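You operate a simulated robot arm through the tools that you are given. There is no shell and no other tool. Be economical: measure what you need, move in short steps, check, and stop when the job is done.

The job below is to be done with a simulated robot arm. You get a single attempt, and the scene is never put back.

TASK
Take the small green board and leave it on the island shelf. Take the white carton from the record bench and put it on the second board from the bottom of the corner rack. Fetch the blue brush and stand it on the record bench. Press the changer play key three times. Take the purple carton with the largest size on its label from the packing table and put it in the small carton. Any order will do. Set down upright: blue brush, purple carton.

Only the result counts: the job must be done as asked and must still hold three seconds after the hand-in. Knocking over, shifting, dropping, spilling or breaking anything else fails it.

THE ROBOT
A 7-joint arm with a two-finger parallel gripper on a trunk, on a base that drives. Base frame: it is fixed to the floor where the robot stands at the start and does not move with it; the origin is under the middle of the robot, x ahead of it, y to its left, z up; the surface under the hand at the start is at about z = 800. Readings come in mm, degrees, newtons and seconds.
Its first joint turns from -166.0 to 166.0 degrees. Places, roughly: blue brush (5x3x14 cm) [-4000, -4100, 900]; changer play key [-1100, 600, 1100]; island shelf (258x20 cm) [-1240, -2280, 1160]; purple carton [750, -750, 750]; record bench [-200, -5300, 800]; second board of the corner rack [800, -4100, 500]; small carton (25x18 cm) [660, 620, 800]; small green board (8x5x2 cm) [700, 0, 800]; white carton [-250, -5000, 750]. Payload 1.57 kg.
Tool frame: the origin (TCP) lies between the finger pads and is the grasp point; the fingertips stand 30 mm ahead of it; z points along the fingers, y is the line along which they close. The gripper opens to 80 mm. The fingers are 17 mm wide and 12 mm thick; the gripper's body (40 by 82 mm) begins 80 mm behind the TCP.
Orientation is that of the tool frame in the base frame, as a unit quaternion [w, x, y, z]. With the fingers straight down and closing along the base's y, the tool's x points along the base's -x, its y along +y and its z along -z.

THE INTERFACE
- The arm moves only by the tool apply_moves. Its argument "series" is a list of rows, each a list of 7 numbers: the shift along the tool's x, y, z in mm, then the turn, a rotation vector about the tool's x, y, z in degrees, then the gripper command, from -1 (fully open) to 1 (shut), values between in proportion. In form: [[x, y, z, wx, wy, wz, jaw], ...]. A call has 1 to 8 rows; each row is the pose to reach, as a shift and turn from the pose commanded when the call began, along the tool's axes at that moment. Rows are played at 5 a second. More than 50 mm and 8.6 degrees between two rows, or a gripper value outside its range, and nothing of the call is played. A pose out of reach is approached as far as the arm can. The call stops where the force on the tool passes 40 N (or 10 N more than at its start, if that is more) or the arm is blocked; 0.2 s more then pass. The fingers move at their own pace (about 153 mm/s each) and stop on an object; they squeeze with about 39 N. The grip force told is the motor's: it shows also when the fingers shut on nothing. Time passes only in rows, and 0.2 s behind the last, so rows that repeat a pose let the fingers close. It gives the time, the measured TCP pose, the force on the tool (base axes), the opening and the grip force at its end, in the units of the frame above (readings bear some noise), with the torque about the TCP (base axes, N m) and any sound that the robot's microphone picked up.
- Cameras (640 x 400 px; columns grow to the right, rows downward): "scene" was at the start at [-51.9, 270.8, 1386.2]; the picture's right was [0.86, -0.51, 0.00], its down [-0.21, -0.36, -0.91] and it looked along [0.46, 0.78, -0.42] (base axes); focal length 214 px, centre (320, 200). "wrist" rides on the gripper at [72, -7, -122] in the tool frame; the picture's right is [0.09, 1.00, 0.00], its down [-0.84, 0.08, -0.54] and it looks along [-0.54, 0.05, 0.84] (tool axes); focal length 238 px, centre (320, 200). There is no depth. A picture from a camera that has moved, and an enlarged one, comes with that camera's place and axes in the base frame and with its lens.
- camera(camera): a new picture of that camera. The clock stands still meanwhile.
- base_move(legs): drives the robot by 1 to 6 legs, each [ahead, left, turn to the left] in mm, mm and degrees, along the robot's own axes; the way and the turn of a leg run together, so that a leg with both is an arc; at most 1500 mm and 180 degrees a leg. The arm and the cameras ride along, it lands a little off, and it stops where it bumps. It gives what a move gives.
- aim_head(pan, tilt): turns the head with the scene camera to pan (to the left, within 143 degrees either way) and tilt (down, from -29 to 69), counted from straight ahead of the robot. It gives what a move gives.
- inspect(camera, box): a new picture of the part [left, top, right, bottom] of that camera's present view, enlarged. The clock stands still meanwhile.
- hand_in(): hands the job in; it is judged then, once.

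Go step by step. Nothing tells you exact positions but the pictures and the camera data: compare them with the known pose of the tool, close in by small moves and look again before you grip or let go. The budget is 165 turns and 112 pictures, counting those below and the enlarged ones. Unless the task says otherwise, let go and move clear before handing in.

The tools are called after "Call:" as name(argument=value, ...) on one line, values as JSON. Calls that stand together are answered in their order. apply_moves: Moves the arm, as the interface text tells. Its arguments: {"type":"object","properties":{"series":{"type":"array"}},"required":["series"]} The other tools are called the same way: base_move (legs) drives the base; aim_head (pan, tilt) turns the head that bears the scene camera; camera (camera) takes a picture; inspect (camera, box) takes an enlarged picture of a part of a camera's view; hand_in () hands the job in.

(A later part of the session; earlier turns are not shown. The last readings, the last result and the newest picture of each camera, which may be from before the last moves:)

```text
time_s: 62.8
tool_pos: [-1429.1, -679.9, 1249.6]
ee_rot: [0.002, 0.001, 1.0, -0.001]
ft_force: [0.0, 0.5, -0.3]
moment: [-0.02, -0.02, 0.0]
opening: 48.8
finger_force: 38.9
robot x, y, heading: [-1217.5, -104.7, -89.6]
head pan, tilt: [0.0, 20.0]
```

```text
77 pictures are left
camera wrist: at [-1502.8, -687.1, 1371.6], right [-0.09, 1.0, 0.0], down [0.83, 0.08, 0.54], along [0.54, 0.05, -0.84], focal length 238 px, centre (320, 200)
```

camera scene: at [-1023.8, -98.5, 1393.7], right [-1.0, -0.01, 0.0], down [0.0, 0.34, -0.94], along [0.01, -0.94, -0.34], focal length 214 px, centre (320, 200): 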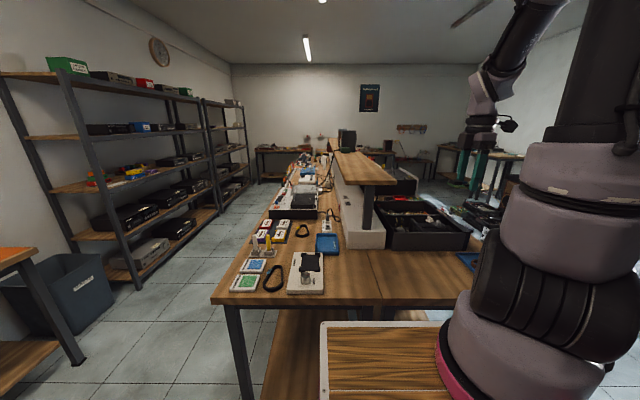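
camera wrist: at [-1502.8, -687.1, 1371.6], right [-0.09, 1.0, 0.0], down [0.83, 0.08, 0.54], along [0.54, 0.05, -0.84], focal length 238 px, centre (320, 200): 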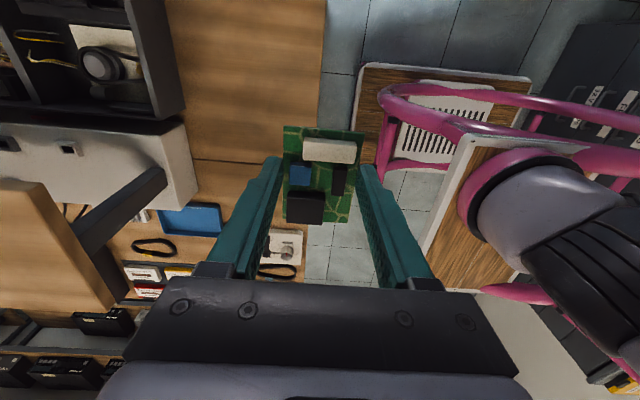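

The shelf's near end is clear: x from -1338 to -1145, starting at y about -955. I'll drive forward 130 mm and carry the board over the shelf.

Call:
base_move(legs=[[130, 0, 0]])

Call:
apply_moves(series=[[-35, -20, 0, 0, 0, 0, 1], [-70, -50, 0, 0, 0, 0, 1], [-105, -85, 0, 0, 0, 0, 1], [-140, -120, 0, 0, 0, 0, 1], [-175, -155, 0, 0, 0, 0, 1], [-189, -195, 0, 0, 0, 0, 1], [-189, -235, 0, 0, 0, 0, 1]])

Call:
camera(camera="scene")

Call:
camera(camera="wrist")

```text
time_s: 64.1
tool_pos: [-1424.3, -811.4, 1248.2]
ee_rot: [0.002, -0.001, 1.0, -0.002]
ft_force: [-0.2, -0.1, 0.2]
moment: [0.04, 0.01, -0.02]
opening: 48.4
finger_force: 38.8
robot x, y, heading: [-1213.7, -238.8, -89.2]
head pan, tilt: [0.0, 20.0]
```

```text
time_s: 65.7
tool_pos: [-1235.0, -1047.8, 1252.6]
ee_rot: [0.002, -0.002, 1.0, -0.001]
ft_force: [0.0, 0.3, 0.5]
moment: [-0.08, 0.01, 0.05]
opening: 48.8
finger_force: 39.2
robot x, y, heading: [-1214.0, -237.8, -89.4]
head pan, tilt: [0.0, 20.0]
```

```text
76 pictures are left
camera scene: at [-1022.5, -227.0, 1393.7], right [-1.0, -0.01, 0.0], down [0.0, 0.34, -0.94], along [0.01, -0.94, -0.34], focal length 214 px, centre (320, 200)
```

scene: 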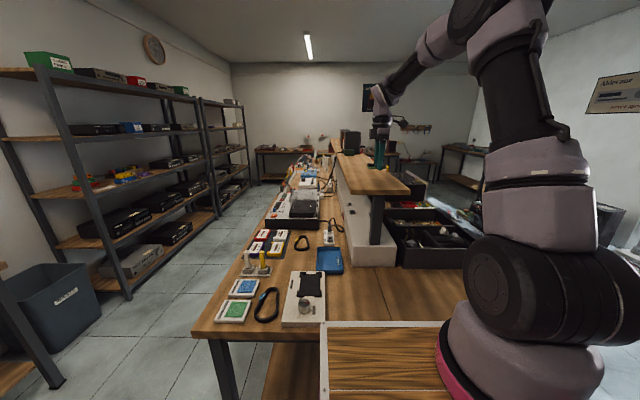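

```text
75 pictures are left
camera wrist: at [-1308.1, -1055.3, 1376.4], right [-0.1, 1.0, 0.0], down [0.83, 0.08, 0.54], along [0.54, 0.05, -0.84], focal length 238 px, centre (320, 200)
```

wrist: 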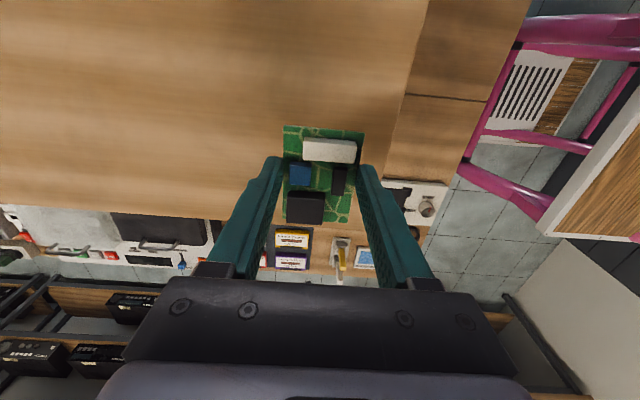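

The shelf end is at y about -981 and its edge at x about -1140, so the board is well over the surface. I'll lower it.

Call:
apply_moves(series=[[5, -20, 25, 0, 0, 0, 1], [5, -20, 45, 0, 0, 0, 1], [5, -20, 52, 0, 0, 0, 1]])

Call:
apply_moves(series=[[0, 0, 2, 0, 0, 0, 1], [0, 0, 4, 0, 0, 0, 1]])

Call:
apply_moves(series=[[0, 0, 1.5, 0, 0, 0, 1], [0, 0, 3, 0, 0, 0, 1]])

```text
time_s: 66.5
tool_pos: [-1238.8, -1067.2, 1198.6]
ee_rot: [0.001, -0.001, 1.0, -0.001]
ft_force: [-0.5, 0.2, -1.0]
moment: [-0.01, -0.02, -0.01]
opening: 48.8
finger_force: 39.1
robot x, y, heading: [-1213.5, -239.1, -89.1]
head pan, tilt: [0.0, 20.0]
```

```text
time_s: 67.1
tool_pos: [-1240.1, -1065.7, 1194.7]
ee_rot: [0.002, -0.001, 1.0, 0.0]
ft_force: [-0.6, 0.7, -1.2]
moment: [0.01, 0.01, 0.01]
opening: 48.9
finger_force: 39.6
robot x, y, heading: [-1213.2, -236.6, -89.2]
head pan, tilt: [0.0, 20.0]
```

```text
time_s: 67.7
tool_pos: [-1240.1, -1066.5, 1189.5]
ee_rot: [0.002, -0.001, 1.0, -0.001]
ft_force: [0.7, 0.0, -0.6]
moment: [-0.05, 0.03, -0.02]
opening: 48.9
finger_force: 39.2
robot x, y, heading: [-1212.2, -239.3, -89.5]
head pan, tilt: [0.0, 20.0]
```

Call:
apply_moves(series=[[0, 0, 1, 0, 0, 0, 1], [0, 0, 2, 0, 0, 0, 1]])

Call:
apply_moves(series=[[0, 0, 1, 0, 0, 0, 1], [0, 0, 2, 0, 0, 0, 1]])

Call:
inspect(camera="scene", box=[330, 100, 430, 200])

```text
time_s: 68.3
tool_pos: [-1240.5, -1065.8, 1190.1]
ee_rot: [0.002, -0.002, 1.0, -0.003]
ft_force: [-1.5, -3.1, 14.2]
moment: [0.41, 0.12, 0.09]
opening: 48.7
finger_force: 39.4
robot x, y, heading: [-1211.6, -237.8, -89.1]
head pan, tilt: [0.0, 20.0]
```

```text
time_s: 68.9
tool_pos: [-1240.7, -1065.9, 1190.5]
ee_rot: [0.002, -0.002, 1.0, -0.004]
ft_force: [-2.0, 6.4, 7.7]
moment: [0.45, 0.09, 0.01]
opening: 48.6
finger_force: 38.8
robot x, y, heading: [-1212.3, -235.4, -89.3]
head pan, tilt: [0.0, 20.0]
stopped in row 2: the force on the tool passed its limit at 43 N (the readings are from after the stop); the commanded pose is now the measured one
```

```text
4.00 times, centred on (380, 150) of scene
camera zoom: at [-1022.6, -227.1, 1393.7], right [-1.0, -0.01, 0.0], down [0.0, 0.34, -0.94], along [0.01, -0.94, -0.34], focal length 858 px, centre (80, 400)
```

zoom: 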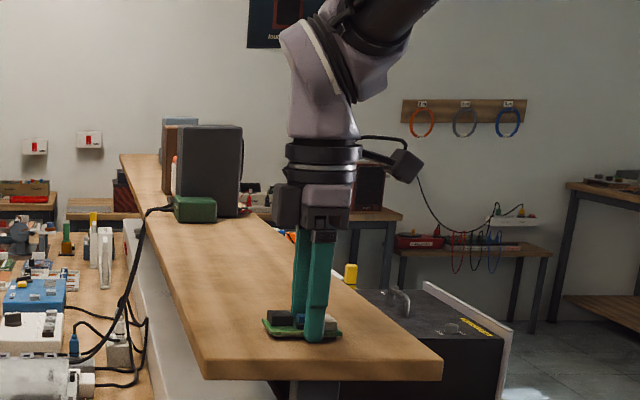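

The board rests on the shelf. I'll release it, rise, and then turn to look at the changer.

Call:
apply_moves(series=[[0, 0, 0, 0, 0, 0, -0.6], [0, 0, 0, 0, 0, 0, -0.6], [0, 0, -15, 0, 0, 0, -0.6], [0, 0, -55, 0, 0, 0, -0.6], [0, 40, -90, 0, 0, 0, -0.6], [0, 85, -100, 0, 0, 0, -0.6], [0, 130, -110, 0, 0, 0, -0.6], [0, 175, -120, 0, 0, 0, -0.6]])

Call:
inspect(camera="scene", box=[330, 100, 430, 200])

Call:
aim_head(pan=-140, tilt=25)

Call:
camera(camera="scene")

```text
refused: row 5 steps farther than a row can; nothing moved
```

```text
4.00 times, centred on (380, 150) of scene
camera zoom: at [-1022.6, -227.1, 1393.7], right [-1.0, -0.01, 0.0], down [0.0, 0.34, -0.94], along [0.01, -0.94, -0.34], focal length 858 px, centre (80, 400)
```

zoom: 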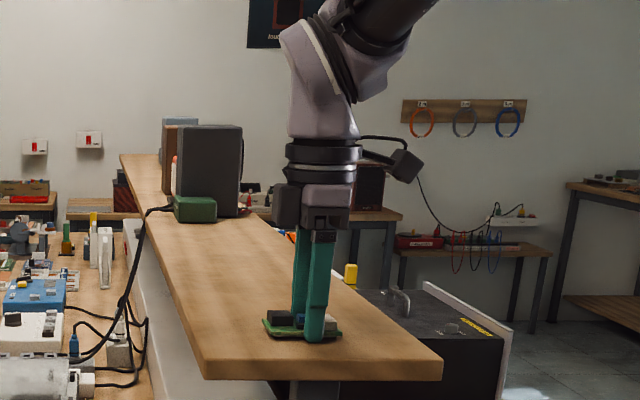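

```text
time_s: 71.2
tool_pos: [-1240.2, -1066.9, 1190.9]
ee_rot: [0.002, -0.002, 1.0, -0.004]
ft_force: [-1.3, 4.9, 18.3]
moment: [0.77, 0.15, -0.02]
opening: 48.8
finger_force: 39.1
robot x, y, heading: [-1215.2, -239.3, -89.3]
head pan, tilt: [-140.0, 25.0]
```

```text
72 pictures are left
camera scene: at [-1083.9, -64.0, 1385.6], right [0.76, 0.65, 0.0], down [0.28, -0.32, -0.91], along [-0.59, 0.69, -0.42], focal length 214 px, centre (320, 200)
```

scene: 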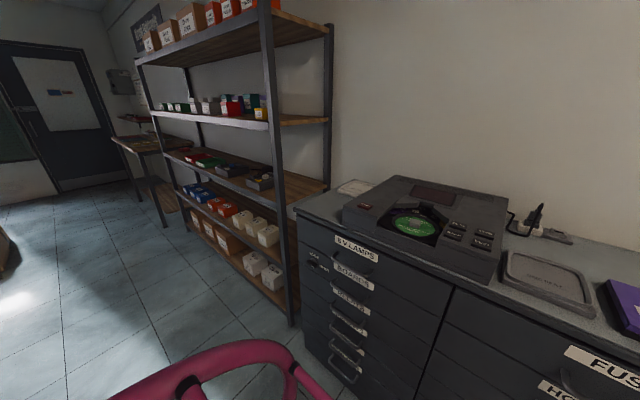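

The changer's keys are visible. First I'll release the board with smaller steps.

Call:
apply_moves(series=[[0, 0, 0, 0, 0, 0, -0.6], [0, 0, 0, 0, 0, 0, -0.6], [0, 0, -15, 0, 0, 0, -0.6], [0, 0, -55, 0, 0, 0, -0.6], [0, 30, -85, 0, 0, 0, -0.6], [0, 72, -100, 0, 0, 0, -0.6], [0, 117, -110, 0, 0, 0, -0.6], [0, 162, -120, 0, 0, 0, -0.6]])

Call:
inspect(camera="scene", box=[330, 165, 530, 290])

Call:
camera(camera="wrist")

```text
time_s: 73.0
tool_pos: [-1240.1, -903.7, 1305.3]
ee_rot: [0.002, -0.002, 1.0, -0.003]
ft_force: [0.8, -0.8, -0.9]
moment: [0.08, -0.07, 0.01]
opening: 63.7
finger_force: 0.1
robot x, y, heading: [-1214.1, -241.9, -89.4]
head pan, tilt: [-140.0, 25.0]
```

```text
3.20 times, centred on (430, 228) of scene
camera zoom: at [-1083.9, -65.7, 1385.8], right [0.76, 0.65, 0.0], down [0.28, -0.32, -0.91], along [-0.59, 0.69, -0.42], focal length 686 px, centre (-32, 112)
```

zoom: 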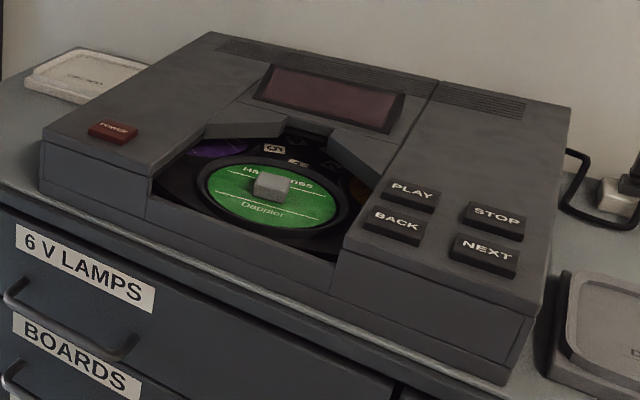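

```text
70 pictures are left
camera wrist: at [-1312.9, -910.5, 1428.7], right [-0.1, 1.0, -0.01], down [0.83, 0.08, 0.54], along [0.54, 0.05, -0.84], focal length 238 px, centre (320, 200)
```

wrist: 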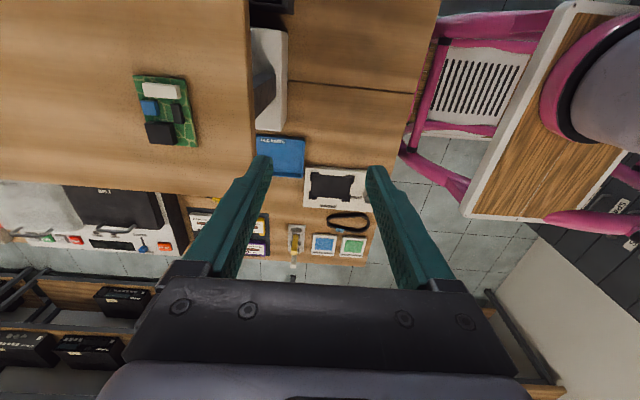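

The green board is settled on the shelf. The play key is near (-1118, 515, 1100), so I'll back up a little, turn to face the cabinet and look.

Call:
base_move(legs=[[-100, 0, 0], [0, 0, 180]])

Call:
aim_head(pan=0, tilt=35)

Call:
camera(camera="scene")

Call:
camera(camera="wrist")

```text
time_s: 81.7
tool_pos: [-1257.9, 524.4, 1306.7]
ee_rot: [-0.005, 0.999, 0.054, -0.002]
ft_force: [-0.3, -0.8, 0.7]
moment: [-0.01, -0.02, -0.01]
opening: 64.0
finger_force: 0.1
robot x, y, heading: [-1211.9, -142.1, 96.5]
head pan, tilt: [-140.0, 25.0]
```

```text
time_s: 83.9
tool_pos: [-1257.0, 524.3, 1306.4]
ee_rot: [-0.004, 0.999, 0.054, -0.002]
ft_force: [0.8, 0.7, 0.3]
moment: [-0.01, 0.02, 0.01]
opening: 64.2
finger_force: 0.1
robot x, y, heading: [-1216.8, -138.3, 96.7]
head pan, tilt: [0.0, 35.0]
```

```text
69 pictures are left
camera scene: at [-1400.9, -171.4, 1369.9], right [0.99, 0.12, 0.0], down [0.07, -0.57, -0.82], along [-0.1, 0.81, -0.57], focal length 214 px, centre (320, 200)
```

scene: 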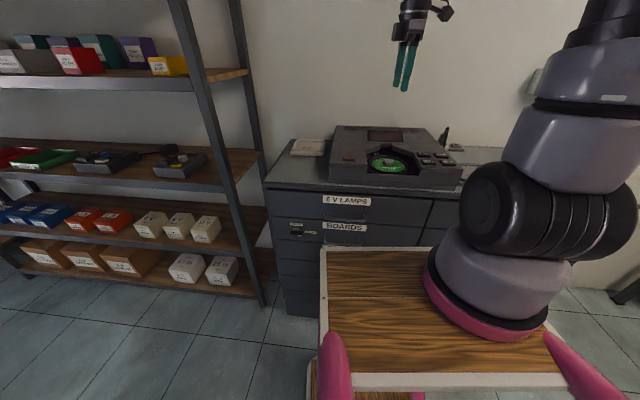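

```text
68 pictures are left
camera wrist: at [-1187.5, 537.6, 1429.7], right [0.2, -0.98, -0.01], down [-0.82, -0.17, 0.54], along [-0.53, -0.1, -0.84], focal length 238 px, centre (320, 200)
```

wrist: 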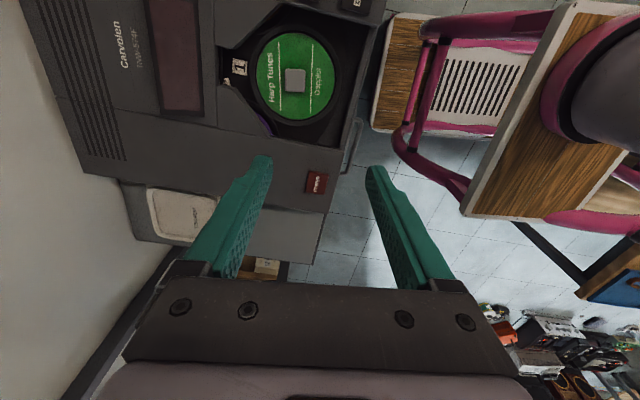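

The keys lie further toward +x. I'll move over the estimated play key with the fingers shut and look.

Call:
apply_moves(series=[[46, 8, 10, 0, 0, 0, 1], [92, 16, 20, 0, 0, 0, 1], [137, 24, 30, 0, 0, 0, 1], [137, 24, 50, 0, 0, 0, 1]])

Call:
camera(camera="wrist")

```text
time_s: 84.9
tool_pos: [-1114.5, 518.6, 1254.0]
ee_rot: [-0.004, 0.999, 0.054, -0.002]
ft_force: [0.2, -0.8, -0.3]
moment: [0.02, -0.04, -0.02]
opening: 0.0
finger_force: 21.3
robot x, y, heading: [-1213.7, -134.1, 96.7]
head pan, tilt: [0.0, 35.0]
```

```text
67 pictures are left
camera wrist: at [-1045.0, 530.5, 1377.1], right [0.2, -0.98, -0.01], down [-0.82, -0.17, 0.54], along [-0.53, -0.1, -0.84], focal length 238 px, centre (320, 200)
```

wrist: 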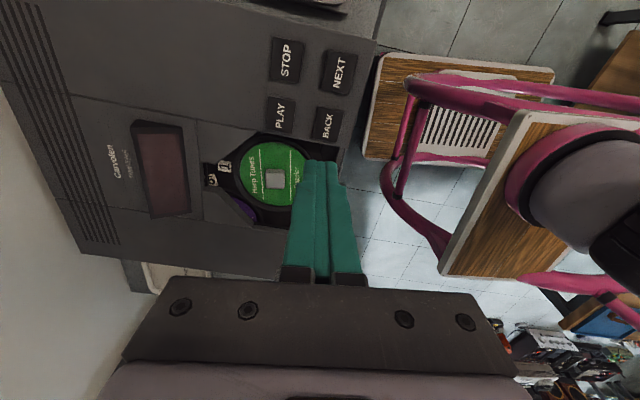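

The play key lies about 46 mm further in +y, near (-1121, 565). I'll move over it, lower and check.

Call:
apply_moves(series=[[-1.5, -46.5, 0, 0, 0, 0, 1], [-1.5, -46.5, 45, 0, 0, 0, 1], [-1.5, -46.5, 80, 0, 0, 0, 1]])

Call:
camera(camera="wrist")

```text
time_s: 85.7
tool_pos: [-1127.7, 563.3, 1178.7]
ee_rot: [-0.004, 0.999, 0.054, -0.001]
ft_force: [0.2, -0.3, -0.5]
moment: [0.03, 0.0, 0.0]
opening: 0.0
finger_force: 21.2
robot x, y, heading: [-1217.5, -138.6, 96.7]
head pan, tilt: [0.0, 35.0]
```

```text
66 pictures are left
camera wrist: at [-1057.0, 575.6, 1301.2], right [0.2, -0.98, -0.01], down [-0.82, -0.17, 0.54], along [-0.53, -0.1, -0.84], focal length 238 px, centre (320, 200)
```

wrist: 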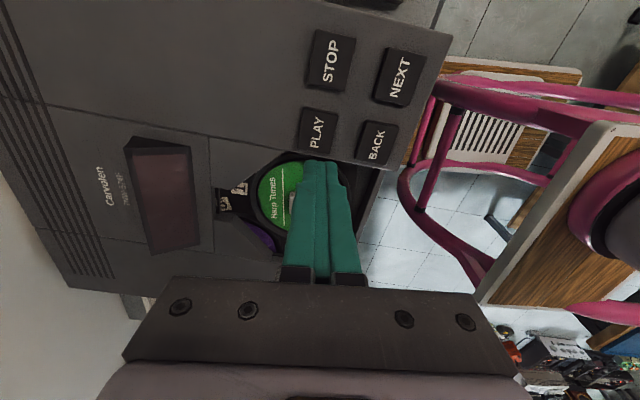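

The aim is within a few mm. I'll lower to just above the key.

Call:
apply_moves(series=[[3.5, -3, 40, 0, 0, 0, 1], [3.5, -3, 62, 0, 0, 0, 1], [3.5, -3, 62, 0, 0, 0, 1]])

Call:
camera(camera="wrist")

Call:
inspect(camera="scene", box=[360, 80, 480, 200])

```text
time_s: 86.5
tool_pos: [-1123.5, 565.7, 1115.2]
ee_rot: [-0.004, 0.999, 0.054, -0.003]
ft_force: [0.3, -0.2, -0.6]
moment: [0.01, -0.02, 0.01]
opening: 0.0
finger_force: 21.1
robot x, y, heading: [-1214.8, -138.5, 96.5]
head pan, tilt: [0.0, 35.0]
```

```text
65 pictures are left
camera wrist: at [-1053.4, 579.1, 1238.4], right [0.2, -0.98, -0.01], down [-0.82, -0.17, 0.54], along [-0.54, -0.1, -0.84], focal length 238 px, centre (320, 200)
```

wrist: 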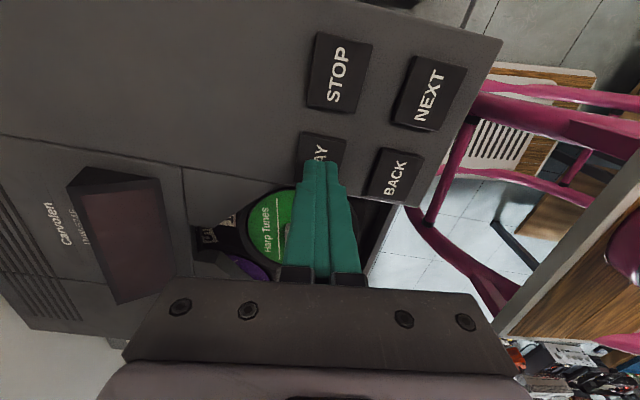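

```text
3.33 times, centred on (420, 140) of scene
camera zoom: at [-1401.0, -171.5, 1369.9], right [0.99, 0.12, 0.0], down [0.07, -0.57, -0.82], along [-0.1, 0.81, -0.57], focal length 715 px, centre (-13, 400)
```

zoom: 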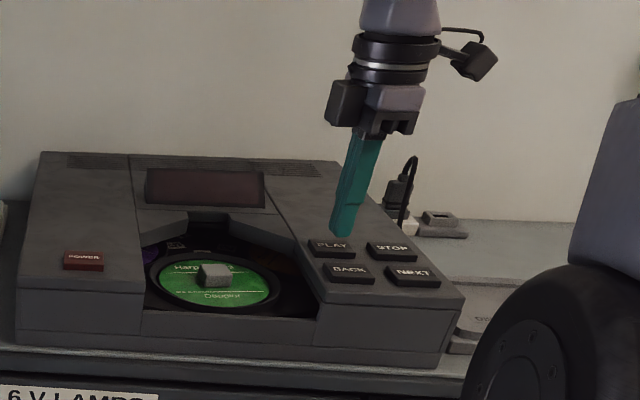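

The tip is over the PLAY key. I'll press down in small steps and watch force and sound.

Call:
apply_moves(series=[[0, 0, 5, 0, 0, 0, 1], [0, 0, 9, 0, 0, 0, 1]])

Call:
apply_moves(series=[[0, 0, 2, 0, 0, 0, 1], [0, 0, 4, 0, 0, 0, 1]])

```text
time_s: 87.1
tool_pos: [-1122.9, 565.9, 1105.5]
ee_rot: [-0.003, 0.998, 0.055, -0.002]
ft_force: [1.4, 0.8, -1.1]
moment: [0.03, -0.01, 0.05]
opening: 0.0
finger_force: 21.6
robot x, y, heading: [-1217.3, -138.2, 96.7]
head pan, tilt: [0.0, 35.0]
```

```text
time_s: 87.7
tool_pos: [-1123.8, 568.6, 1102.5]
ee_rot: [-0.005, 0.999, 0.054, -0.002]
ft_force: [-0.4, 1.1, 0.7]
moment: [0.03, 0.03, -0.01]
opening: 0.1
finger_force: 21.2
robot x, y, heading: [-1211.8, -140.4, 96.5]
head pan, tilt: [0.0, 35.0]
```

Call:
apply_moves(series=[[0, 0, 1, 0, 0, 0, 1], [0, 0, 2, 0, 0, 0, 1]])

Call:
apply_moves(series=[[0, 0, 1, 0, 0, 0, 1], [0, 0, 2, 0, 0, 0, 1]])

```text
time_s: 88.3
tool_pos: [-1122.7, 568.4, 1098.9]
ee_rot: [-0.004, 0.999, 0.054, -0.002]
ft_force: [-0.6, 1.7, 2.8]
moment: [0.02, 0.02, -0.01]
opening: 0.0
finger_force: 21.4
robot x, y, heading: [-1214.1, -141.1, 96.4]
head pan, tilt: [0.0, 35.0]
heard: click
```

```text
time_s: 88.9
tool_pos: [-1122.8, 567.5, 1097.0]
ee_rot: [-0.004, 0.999, 0.054, -0.002]
ft_force: [0.0, 1.2, 7.1]
moment: [0.02, 0.02, -0.02]
opening: 0.1
finger_force: 21.1
robot x, y, heading: [-1214.9, -140.6, 96.7]
head pan, tilt: [0.0, 35.0]
```

One click came at about z 1099. I'll rise and watch whether the release makes its own sound.

Call:
apply_moves(series=[[0, 0, -8, 0, 0, 0, 1], [0, 0, -12, 0, 0, 0, 1], [0, 0, -12, 0, 0, 0, 1], [0, 0, -12, 0, 0, 0, 1]])

Call:
inspect(camera="scene", box=[360, 80, 480, 200])

Call:
apply_moves(series=[[0, 0, 6, 0, 0, 0, 1], [0, 0, 11, 0, 0, 0, 1], [0, 0, 11, 0, 0, 0, 1]])

```text
time_s: 89.9
tool_pos: [-1122.5, 566.3, 1109.7]
ee_rot: [-0.005, 0.999, 0.054, -0.002]
ft_force: [0.1, -0.2, 0.5]
moment: [0.0, 0.02, -0.03]
opening: 0.2
finger_force: 21.3
robot x, y, heading: [-1216.0, -136.0, 96.6]
head pan, tilt: [0.0, 35.0]
```

```text
3.33 times, centred on (420, 140) of scene
camera zoom: at [-1401.0, -171.4, 1369.9], right [0.99, 0.12, 0.0], down [0.07, -0.57, -0.82], along [-0.1, 0.81, -0.57], focal length 715 px, centre (-13, 400)
```

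zoom: 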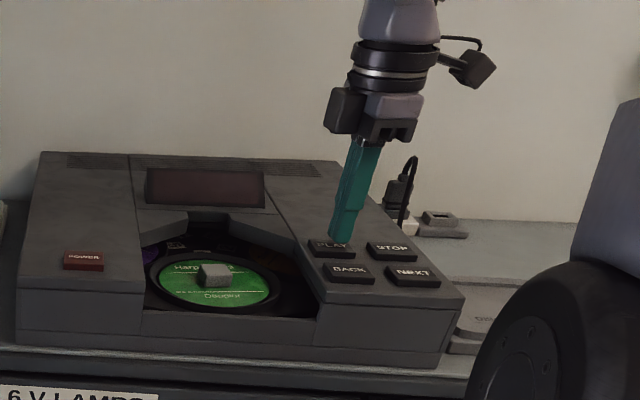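

```text
time_s: 90.7
tool_pos: [-1122.8, 567.2, 1099.0]
ee_rot: [-0.004, 0.999, 0.054, -0.003]
ft_force: [-1.7, -0.8, 6.5]
moment: [-0.04, 0.07, 0.03]
opening: 0.2
finger_force: 21.2
robot x, y, heading: [-1215.5, -137.9, 96.7]
head pan, tilt: [0.0, 35.0]
heard: click
```

The second press clicked. I'll rise and press a third time.

Call:
apply_moves(series=[[0, 0, -8, 0, 0, 0, 1], [0, 0, -12, 0, 0, 0, 1], [0, 0, -12, 0, 0, 0, 1], [0, 0, -12, 0, 0, 0, 1]])

Call:
apply_moves(series=[[0, 0, 6, 0, 0, 0, 1], [0, 0, 12, 0, 0, 0, 1], [0, 0, 12, 0, 0, 0, 1]])

```text
time_s: 91.7
tool_pos: [-1122.2, 565.8, 1111.1]
ee_rot: [-0.004, 0.999, 0.053, -0.002]
ft_force: [-0.3, 0.6, -0.1]
moment: [0.01, 0.0, -0.03]
opening: 0.0
finger_force: 21.1
robot x, y, heading: [-1212.9, -140.5, 97.1]
head pan, tilt: [0.0, 35.0]
```

```text
time_s: 92.5
tool_pos: [-1122.4, 567.0, 1099.9]
ee_rot: [-0.005, 0.999, 0.054, -0.002]
ft_force: [-0.6, -1.5, 6.0]
moment: [-0.07, 0.02, -0.03]
opening: 0.0
finger_force: 21.6
robot x, y, heading: [-1217.3, -136.0, 96.2]
head pan, tilt: [0.0, 35.0]
heard: click
```

Three presses gave three clicks. I'll rise and check the changer, then drive out toward the far end of the room.

Call:
apply_moves(series=[[0, 0, -20, 0, 0, 0, 1], [0, 0, -65, 0, 0, 0, 1], [0, 0, -110, 0, 0, 0, 1], [0, 20, -150, 0, 0, 0, 1], [0, 40, -190, 0, 0, 0, 1], [0, 70, -220, 0, 0, 0, 1], [0, 110, -240, 0, 0, 0, 1], [0, 150, -260, 0, 0, 0, -1]])

Call:
base_move(legs=[[-50, -1000, 0], [0, 0, -180]])

Call:
aim_head(pan=0, tilt=20)

Call:
camera(camera="scene")

```text
time_s: 94.3
tool_pos: [-1104.2, 417.6, 1357.1]
ee_rot: [-0.004, 0.999, 0.054, -0.002]
ft_force: [-0.1, 1.6, -0.4]
moment: [-0.05, -0.02, -0.01]
opening: 79.9
finger_force: 0.0
robot x, y, heading: [-1215.1, -141.9, 96.9]
head pan, tilt: [0.0, 35.0]
```

```text
time_s: 107.1
tool_pos: [-275.4, -630.6, 1358.4]
ee_rot: [0.003, -0.05, 0.999, -0.004]
ft_force: [0.1, 0.5, -1.1]
moment: [0.03, -0.02, 0.0]
opening: 80.0
finger_force: 0.0
robot x, y, heading: [-162.5, -76.6, -83.6]
head pan, tilt: [0.0, 35.0]
```

```text
time_s: 107.8
tool_pos: [-275.2, -630.5, 1356.8]
ee_rot: [0.003, -0.051, 0.999, -0.004]
ft_force: [0.2, 0.5, -0.2]
moment: [-0.01, 0.03, -0.03]
opening: 80.0
finger_force: 0.0
robot x, y, heading: [-157.2, -74.9, -83.6]
head pan, tilt: [0.0, 20.0]
```

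```text
62 pictures are left
camera scene: at [28.8, -47.0, 1393.7], right [-0.99, -0.11, 0.0], down [-0.04, 0.34, -0.94], along [0.1, -0.93, -0.34], focal length 214 px, centre (320, 200)
```

scene: 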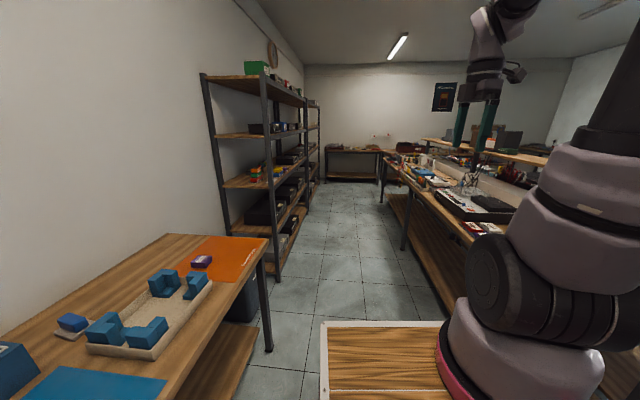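

The aisle is clear. I'll straighten up, centre in it and drive down to near the far end.

Call:
base_move(legs=[[0, 0, -6.4], [0, 100, 0], [1300, 0, 0], [1300, 0, 0]])

Call:
camera(camera="scene")

```text
time_s: 122.0
tool_pos: [-331.4, -3237.4, 1357.7]
ee_rot: [0.002, 0.027, 1.0, -0.004]
ft_force: [0.0, 0.0, -0.1]
moment: [-0.02, -0.01, -0.03]
opening: 80.0
finger_force: 0.1
robot x, y, heading: [-130.7, -2704.5, -92.3]
head pan, tilt: [0.0, 20.0]
```

```text
61 pictures are left
camera scene: at [58.1, -2706.6, 1393.7], right [-1.0, 0.04, 0.0], down [0.01, 0.34, -0.94], along [-0.04, -0.94, -0.34], focal length 214 px, centre (320, 200)
```

scene: 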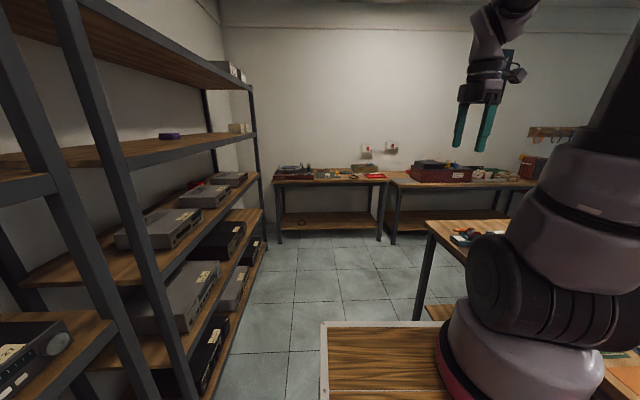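

I'm near the island's far end, with the back-wall benches ahead and the corner rack on the left. I'll zoom in on both.

Call:
inspect(camera="scene", box=[250, 120, 550, 260])

Call:
inspect(camera="scene", box=[60, 120, 290, 330])

```text
2.13 times, centred on (400, 190) of scene
camera zoom: at [58.1, -2706.6, 1393.7], right [-1.0, 0.04, 0.0], down [0.01, 0.34, -0.94], along [-0.04, -0.94, -0.34], focal length 458 px, centre (149, 221)
```

zoom: 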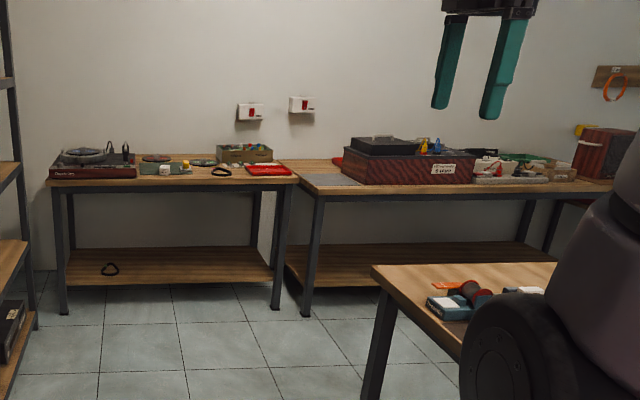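

```text
1.90 times, centred on (175, 225) of scene
camera zoom: at [58.1, -2706.6, 1393.7], right [-1.0, 0.04, 0.0], down [0.01, 0.34, -0.94], along [-0.04, -0.94, -0.34], focal length 408 px, centre (596, 152)
```

zoom: 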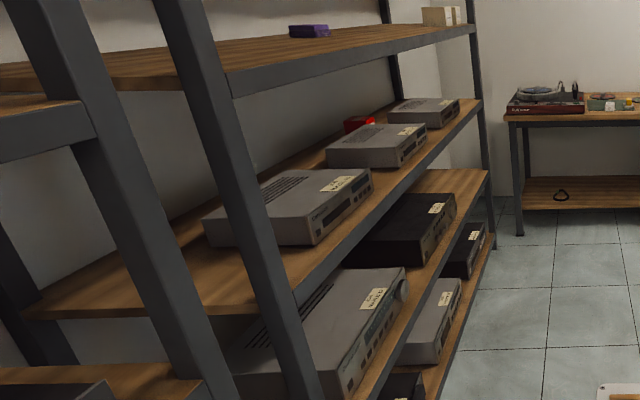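

The record bench spans x from about -784 to 476, with its front at y about -4950. I'll drive up to it.

Call:
base_move(legs=[[0, 0, 2.3], [1400, 0, 0]])

Call:
aim_head(pan=-5, tilt=35)

Call:
camera(camera="scene")

Call:
camera(camera="wrist")

```text
time_s: 129.3
tool_pos: [-311.8, -4650.1, 1357.5]
ee_rot: [0.001, 0.004, 1.0, -0.005]
ft_force: [-0.3, 0.0, -1.1]
moment: [0.0, 0.01, -0.01]
opening: 80.2
finger_force: 0.0
robot x, y, heading: [-137.6, -4113.0, -89.7]
head pan, tilt: [0.0, 20.0]
```

```text
time_s: 130.1
tool_pos: [-310.5, -4650.0, 1356.7]
ee_rot: [0.002, 0.004, 1.0, -0.004]
ft_force: [-0.2, 0.1, 0.3]
moment: [0.01, 0.0, 0.01]
opening: 80.1
finger_force: 0.0
robot x, y, heading: [-137.1, -4114.1, -89.9]
head pan, tilt: [-5.0, 35.0]
```

```text
58 pictures are left
camera scene: at [46.7, -4098.2, 1370.0], right [-1.0, 0.09, 0.0], down [0.05, 0.57, -0.82], along [-0.07, -0.82, -0.57], focal length 214 px, centre (320, 200)
```

scene: 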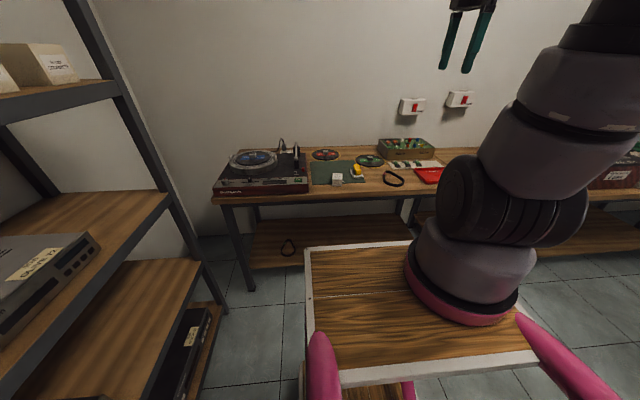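

```text
57 pictures are left
camera wrist: at [-384.7, -4655.9, 1480.0], right [-0.08, 1.0, -0.01], down [0.84, 0.07, 0.54], along [0.54, 0.04, -0.84], focal length 238 px, centre (320, 200)
```

wrist: 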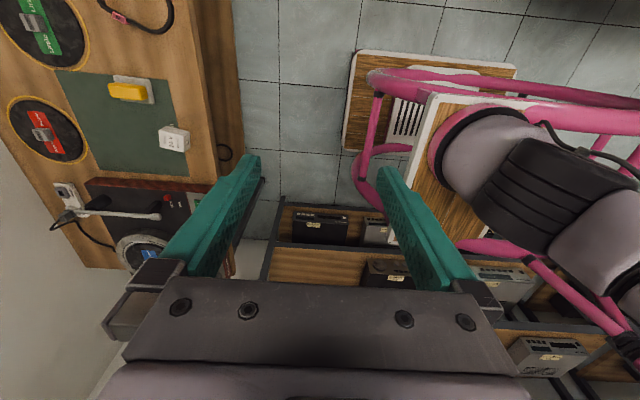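

The small white carton sits on the green mat near (-131, -5063). The rack's second board looks empty at this end. I'll zoom on both.

Call:
inspect(camera="wrist", box=[100, 60, 230, 180])

Call:
inspect(camera="scene", box=[300, 140, 410, 210])

Call:
aim_head(pan=50, tilt=35)

Call:
camera(camera="scene")

```text
3.33 times, centred on (165, 120) of wrist
camera zoom: at [-384.7, -4655.9, 1480.0], right [-0.08, 1.0, -0.01], down [0.84, 0.07, 0.54], along [0.54, 0.04, -0.84], focal length 794 px, centre (837, 467)
```

zoom: 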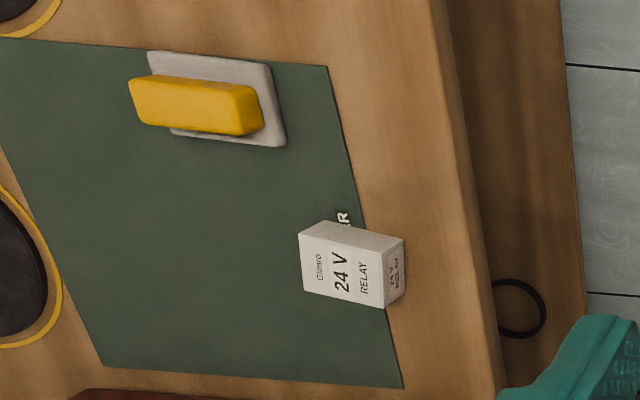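

```text
5.71 times, centred on (355, 175) of scene
camera zoom: at [46.7, -4098.2, 1370.0], right [-1.0, 0.09, 0.0], down [0.05, 0.57, -0.82], along [-0.07, -0.82, -0.57], focal length 1226 px, centre (120, 343)
```

zoom: 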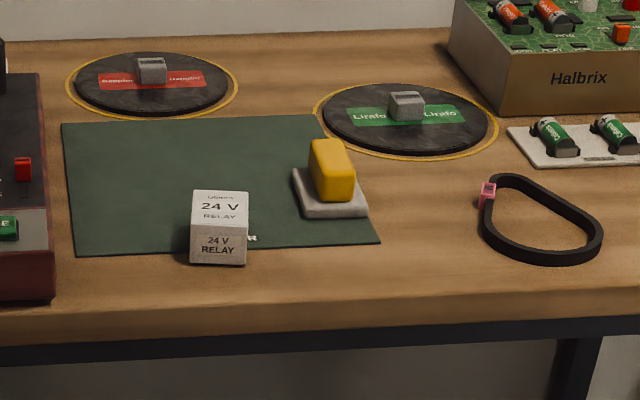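

```text
time_s: 131.4
tool_pos: [-311.7, -4649.9, 1357.0]
ee_rot: [0.001, 0.004, 1.0, -0.005]
ft_force: [0.7, 0.1, 0.0]
moment: [-0.01, 0.02, 0.0]
opening: 80.1
finger_force: 0.2
robot x, y, heading: [-136.8, -4114.2, -90.2]
head pan, tilt: [50.0, 35.0]
```

```text
54 pictures are left
camera scene: at [121.8, -4067.1, 1369.9], right [-0.64, -0.77, 0.0], down [-0.44, 0.37, -0.82], along [0.63, -0.53, -0.57], focal length 214 px, centre (320, 200)
```

scene: 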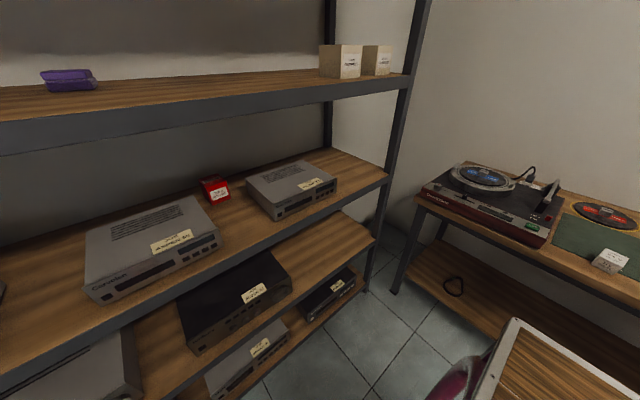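

The white carton is a small relay box about 50–60 mm across. The rack's second board is at z about 482, with free space from y -4350 to -4860 and roughly 365 mm of clearance. To fit under the board above, I'll pick and place with the tool tilted 45° and the camera on top. I'll drive closer and turn the tool first.

Call:
base_move(legs=[[200, 0, 0]])

Call:
apply_moves(series=[[-15, 0, 0, 0, 0, -8.5, -1], [-30, 0, 0, 0, 0, -17, -1], [-50, 0, 0, 0, 0, -25.5, -1], [-70, 0, 0, 0, 0, -34, -1], [-90, 0, 0, 0, 0, -42.5, -1], [-110, 0, 0, 0, 0, -51, -1], [-130, 0, 0, 0, 0, -59.5, -1], [-150, 0, 0, 0, 0, -68, -1]])

Call:
apply_moves(series=[[0, 0, 0, 0, 0, -8, -1], [0, 0, 0, 0, 0, -16, -1], [0, 0, 0, 0, 0, -22, -1]])

```text
time_s: 133.0
tool_pos: [-311.7, -4850.8, 1357.8]
ee_rot: [0.002, 0.005, 1.0, -0.004]
ft_force: [0.4, 0.2, -0.7]
moment: [-0.01, -0.01, 0.0]
opening: 80.0
finger_force: 0.0
robot x, y, heading: [-142.3, -4311.4, -90.2]
head pan, tilt: [50.0, 35.0]
```

```text
time_s: 134.8
tool_pos: [-162.7, -4851.6, 1355.2]
ee_rot: [-0.001, -0.556, 0.831, -0.004]
ft_force: [-0.5, -0.7, 0.1]
moment: [0.0, -0.02, 0.01]
opening: 79.9
finger_force: 0.0
robot x, y, heading: [-136.8, -4310.5, -90.0]
head pan, tilt: [50.0, 35.0]
```

```text
time_s: 135.6
tool_pos: [-160.9, -4854.4, 1354.9]
ee_rot: [-0.002, -0.703, 0.711, -0.002]
ft_force: [1.2, -0.5, -0.4]
moment: [-0.01, 0.13, 0.01]
opening: 80.0
finger_force: 0.1
robot x, y, heading: [-138.8, -4313.3, -89.8]
head pan, tilt: [50.0, 35.0]
```

The turn works. Next I'll tilt the tool 45° forward while descending toward the carton.

Call:
apply_moves(series=[[15, -4, 40, 0, 6, 0, -1], [30, -8, 80, 0, 12, 0, -1], [45, -12, 120, 0, 18, 0, -1], [60, -16, 160, 0, 24, 0, -1], [75, -20, 200, 0, 30, 0, -1], [90, -24, 240, 0, 36, 0, -1], [105, -28, 280, 0, 41, 0, -1], [120, -30, 320, 0, 45, 0, -1]])

Call:
camera(camera="wrist")

```text
time_s: 137.4
tool_pos: [-129.3, -4989.3, 1038.3]
ee_rot: [-0.274, -0.644, 0.661, -0.271]
ft_force: [0.7, -0.1, 0.1]
moment: [0.02, 0.07, -0.04]
opening: 80.1
finger_force: 0.0
out of reach, approached as far as the arm can: row 6, 7, 8
robot x, y, heading: [-136.5, -4310.7, -90.2]
head pan, tilt: [50.0, 35.0]
```

```text
53 pictures are left
camera wrist: at [-124.4, -4954.3, 1177.4], right [-1.0, -0.04, 0.06], down [-0.05, 0.98, -0.21], along [-0.05, -0.22, -0.97], focal length 238 px, centre (320, 200)
```

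wrist: 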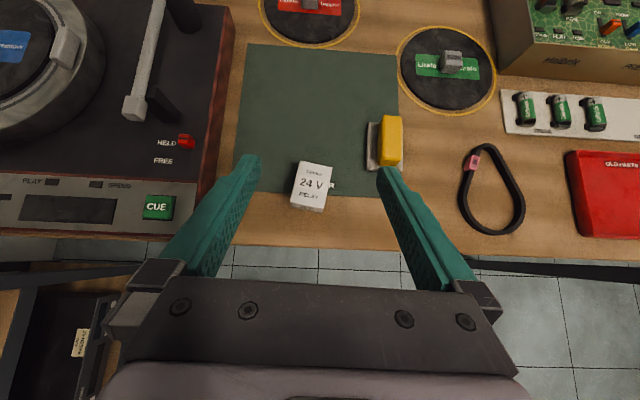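

The 45° tilt is just past reach here, so I'll use about 35°, which still suits the rack. The carton is yawed about 9° at roughly (-130, -5060). I'll adjust the tilt first.

Call:
apply_moves(series=[[0, 0, 0, 0, -5, 0, -1], [0, 0, 0, 0, -10, 0, -1], [0, 0, 0, 0, -10, 0, -1]])

Call:
apply_moves(series=[[0, 0, 0, -2.6, 0, 3.7, -1], [0, 0, 0, -5.2, 0, 7.4, -1], [0, 0, 0, -5.2, 0, 7.4, -1]])

```text
time_s: 138.2
tool_pos: [-125.8, -4990.8, 1039.8]
ee_rot: [-0.214, -0.671, 0.677, -0.216]
ft_force: [-0.2, 0.0, -0.2]
moment: [0.01, -0.01, 0.01]
opening: 80.1
finger_force: 0.1
robot x, y, heading: [-139.3, -4314.0, -90.1]
head pan, tilt: [50.0, 35.0]
```

```text
time_s: 139.0
tool_pos: [-127.3, -4990.2, 1039.6]
ee_rot: [-0.231, -0.614, 0.729, -0.197]
ft_force: [-0.4, -0.5, 0.2]
moment: [0.0, -0.01, -0.01]
opening: 80.0
finger_force: 0.0
robot x, y, heading: [-136.3, -4315.1, -90.1]
head pan, tilt: [50.0, 35.0]
```

The tool is aligned at a 35° tilt. I'll approach to about 55 mm above the grasp height and look.

Call:
apply_moves(series=[[-9, -2, 40, 0, 0, 0, -1], [-18, -4, 80, 0, 0, 0, -1], [-28, -6, 120, 0, 0, 0, -1], [-37, -8.4, 158, 0, 0, 0, -1], [-37, -8.4, 158, 0, 0, 0, -1]])

Call:
camera(camera="wrist")

```text
time_s: 140.2
tool_pos: [-127.9, -5051.6, 890.3]
ee_rot: [-0.231, -0.614, 0.728, -0.197]
ft_force: [0.0, 0.8, 0.8]
moment: [0.0, 0.02, -0.01]
opening: 80.0
finger_force: 0.0
robot x, y, heading: [-137.0, -4312.6, -90.2]
head pan, tilt: [50.0, 35.0]
```

```text
52 pictures are left
camera wrist: at [-122.0, -5041.2, 1031.8], right [-0.99, 0.09, 0.05], down [0.09, 0.99, -0.04], along [-0.05, -0.04, -1.0], focal length 238 px, centre (320, 200)
```

wrist: 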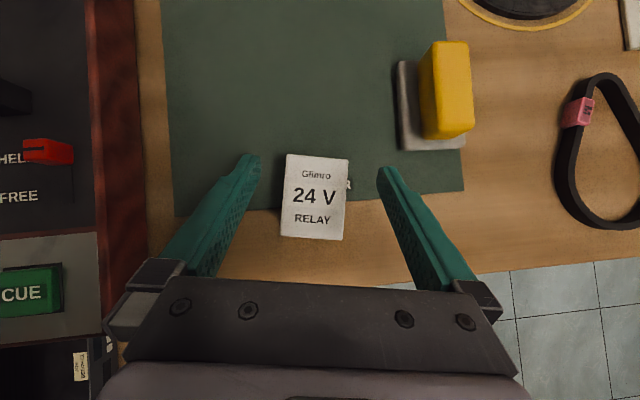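

The carton is centred at about (-128, -5052), 50 mm wide and aligned. I'll lower the fingers around it and grip.

Call:
apply_moves(series=[[-13, 0.4, 14, 0, 0, 0, -1], [-26, 0.8, 28, 0, 0, 0, -1], [-37, 1.2, 41, 0, 0, 0, -1], [-37, 1.2, 41, 0, 0, 0, -1]])

Call:
apply_moves(series=[[0, 0, 0, 0, 0, 0, 0], [0, 0, 0, 0, 0, 0, 1], [0, 0, 0, 0, 0, 0, 1], [0, 0, 0, 0, 0, 0, 1]])

Call:
camera(camera="wrist")

```text
time_s: 141.2
tool_pos: [-128.2, -5046.9, 834.6]
ee_rot: [-0.232, -0.613, 0.728, -0.198]
ft_force: [-0.1, -0.3, 0.7]
moment: [-0.02, 0.03, 0.03]
opening: 79.9
finger_force: 0.0
robot x, y, heading: [-136.6, -4313.2, -90.2]
head pan, tilt: [50.0, 35.0]
```

```text
time_s: 142.2
tool_pos: [-129.1, -5045.7, 833.4]
ee_rot: [-0.231, -0.614, 0.729, -0.198]
ft_force: [-0.4, 0.1, 0.8]
moment: [-0.03, 0.03, 0.03]
opening: 49.4
finger_force: 38.9
robot x, y, heading: [-139.6, -4311.7, -90.2]
head pan, tilt: [50.0, 35.0]
```

```text
51 pictures are left
camera wrist: at [-121.5, -5036.6, 976.0], right [-0.99, 0.09, 0.05], down [0.09, 0.99, -0.04], along [-0.05, -0.04, -1.0], focal length 238 px, centre (320, 200)
```

wrist: 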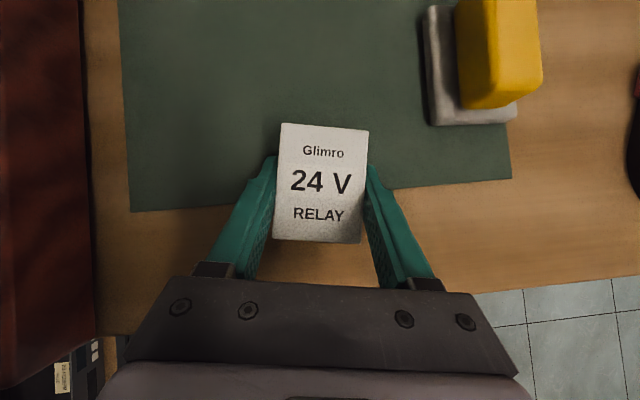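

The carton is held at 49 mm. I'll lift it, retract a bit, then turn to face the corner rack.

Call:
apply_moves(series=[[12, 0, -16, 0, 0, 0, 1], [35, 0, -49, 0, 0, 0, 1], [31, 4, -94, 0, 0, 0, 1], [27, 9, -139, 0, 0, 0, 1], [23, 14, -184, 0, 0, 0, 1], [18, 19, -229, 0, 0, 0, 1], [13, 25, -273, 0, 0, 0, 1]])

Call:
base_move(legs=[[0, -150, 0], [0, 0, 90]])

Call:
aim_head(pan=-20, tilt=45)

Call:
camera(camera="scene")

```text
time_s: 143.8
tool_pos: [-105.3, -4934.9, 1068.6]
ee_rot: [-0.231, -0.614, 0.729, -0.196]
ft_force: [1.1, -0.7, -0.6]
moment: [0.04, 0.0, -0.01]
opening: 49.2
finger_force: 38.9
out of reach, approached as far as the arm can: row 6, 7
robot x, y, heading: [-140.5, -4313.4, -89.9]
head pan, tilt: [50.0, 35.0]
```

```text
time_s: 148.9
tool_pos: [338.4, -4297.8, 1067.9]
ee_rot: [0.028, 0.948, -0.094, 0.302]
ft_force: [0.4, 0.5, -1.4]
moment: [-0.03, -0.04, 0.03]
opening: 49.3
finger_force: 38.8
robot x, y, heading: [-284.5, -4310.2, -1.7]
head pan, tilt: [50.0, 35.0]
```

```text
time_s: 150.3
tool_pos: [339.0, -4298.7, 1068.0]
ee_rot: [0.028, 0.949, -0.094, 0.301]
ft_force: [0.3, 0.0, -0.1]
moment: [-0.01, 0.0, -0.01]
opening: 49.4
finger_force: 39.2
robot x, y, heading: [-284.7, -4311.9, -1.7]
head pan, tilt: [-20.0, 45.0]
```

```text
50 pictures are left
camera scene: at [-301.5, -4148.1, 1355.1], right [-0.37, -0.93, 0.0], down [-0.66, 0.26, -0.71], along [0.66, -0.26, -0.71], focal length 214 px, centre (320, 200)
```

scene: 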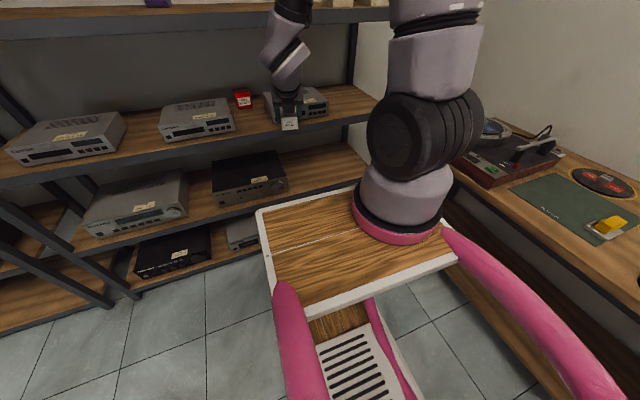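

The second board is free to the right of the black device, whose right edge is at y about -4320. I'll line up with y -4500, lower the carton in front of the rack, and then drive in.

Call:
base_move(legs=[[-20, -200, 0]])

Call:
apply_moves(series=[[-5, -3.6, 46.4, 0, 0, 0, 1], [-12, -7.2, 92.8, 0, 0, 0, 1], [-22, -10.8, 139, 0, 0, 0, 1], [-34, -14.4, 185, 0, 0, 0, 1], [-46, -18, 231, 0, 0, 0, 1], [-58, -21.6, 278, 0, 0, 0, 1]])

Call:
camera(camera="scene")

```text
time_s: 151.9
tool_pos: [314.0, -4504.4, 1069.0]
ee_rot: [0.028, 0.948, -0.094, 0.301]
ft_force: [-1.0, -0.6, -0.5]
moment: [0.02, 0.0, 0.0]
opening: 49.5
finger_force: 38.5
robot x, y, heading: [-306.9, -4518.2, -1.5]
head pan, tilt: [-20.0, 45.0]
```

```text
time_s: 153.3
tool_pos: [426.3, -4503.8, 803.6]
ee_rot: [0.028, 0.948, -0.093, 0.302]
ft_force: [1.1, -0.4, 0.2]
moment: [0.0, -0.01, 0.0]
opening: 49.5
finger_force: 39.8
robot x, y, heading: [-308.3, -4514.6, -1.8]
head pan, tilt: [-20.0, 45.0]
```

```text
49 pictures are left
camera scene: at [-327.6, -4353.9, 1355.1], right [-0.37, -0.93, 0.0], down [-0.66, 0.26, -0.71], along [0.66, -0.26, -0.71], focal length 214 px, centre (320, 200)
```

scene: 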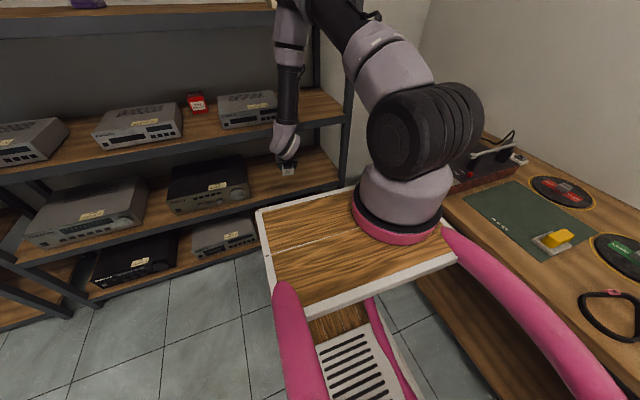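

That's going fine. I'll continue down in front of the rack.

Call:
apply_moves(series=[[-7.3, -4.3, 46.8, 0, 0, 0, 1], [-14.7, -8.7, 93.6, 0, 0, 0, 1], [-22, -13, 140.5, 0, 0, 0, 1], [-29.3, -17.3, 187.3, 0, 0, 0, 1], [-36.7, -21.7, 234, 0, 0, 0, 1], [-44, -26, 281, 0, 0, 0, 1], [-44, -26, 281, 0, 0, 0, 1]])

Call:
camera(camera="scene")

Call:
camera(camera="wrist")

```text
time_s: 154.9
tool_pos: [559.0, -4504.9, 555.3]
ee_rot: [0.029, 0.948, -0.094, 0.302]
ft_force: [0.4, 0.2, 0.4]
moment: [-0.02, 0.0, 0.01]
opening: 49.1
finger_force: 38.7
robot x, y, heading: [-308.2, -4515.7, -1.8]
head pan, tilt: [-20.0, 45.0]
```

```text
48 pictures are left
camera scene: at [-327.1, -4353.8, 1355.1], right [-0.37, -0.93, 0.0], down [-0.66, 0.26, -0.71], along [0.66, -0.26, -0.71], focal length 214 px, centre (320, 200)
```

scene: 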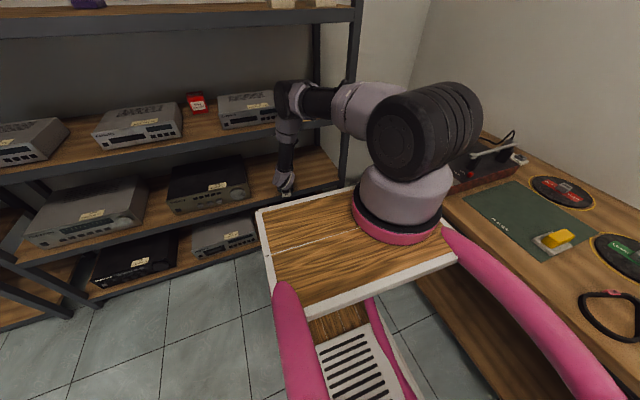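

```text
47 pictures are left
camera wrist: at [548.5, -4496.6, 696.6], right [-0.12, -0.99, 0.05], down [-0.99, 0.12, -0.04], along [0.04, -0.06, -1.0], focal length 238 px, centre (320, 200)
```

wrist: 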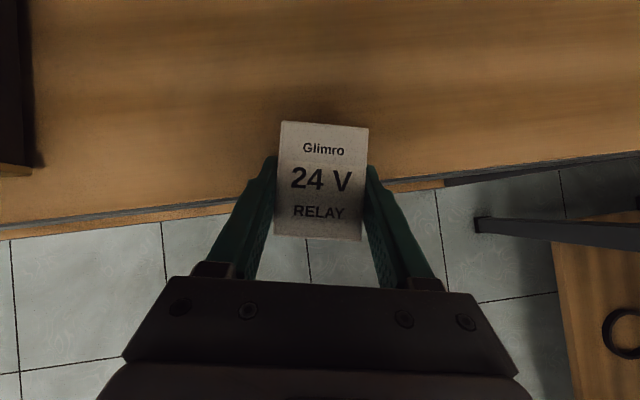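

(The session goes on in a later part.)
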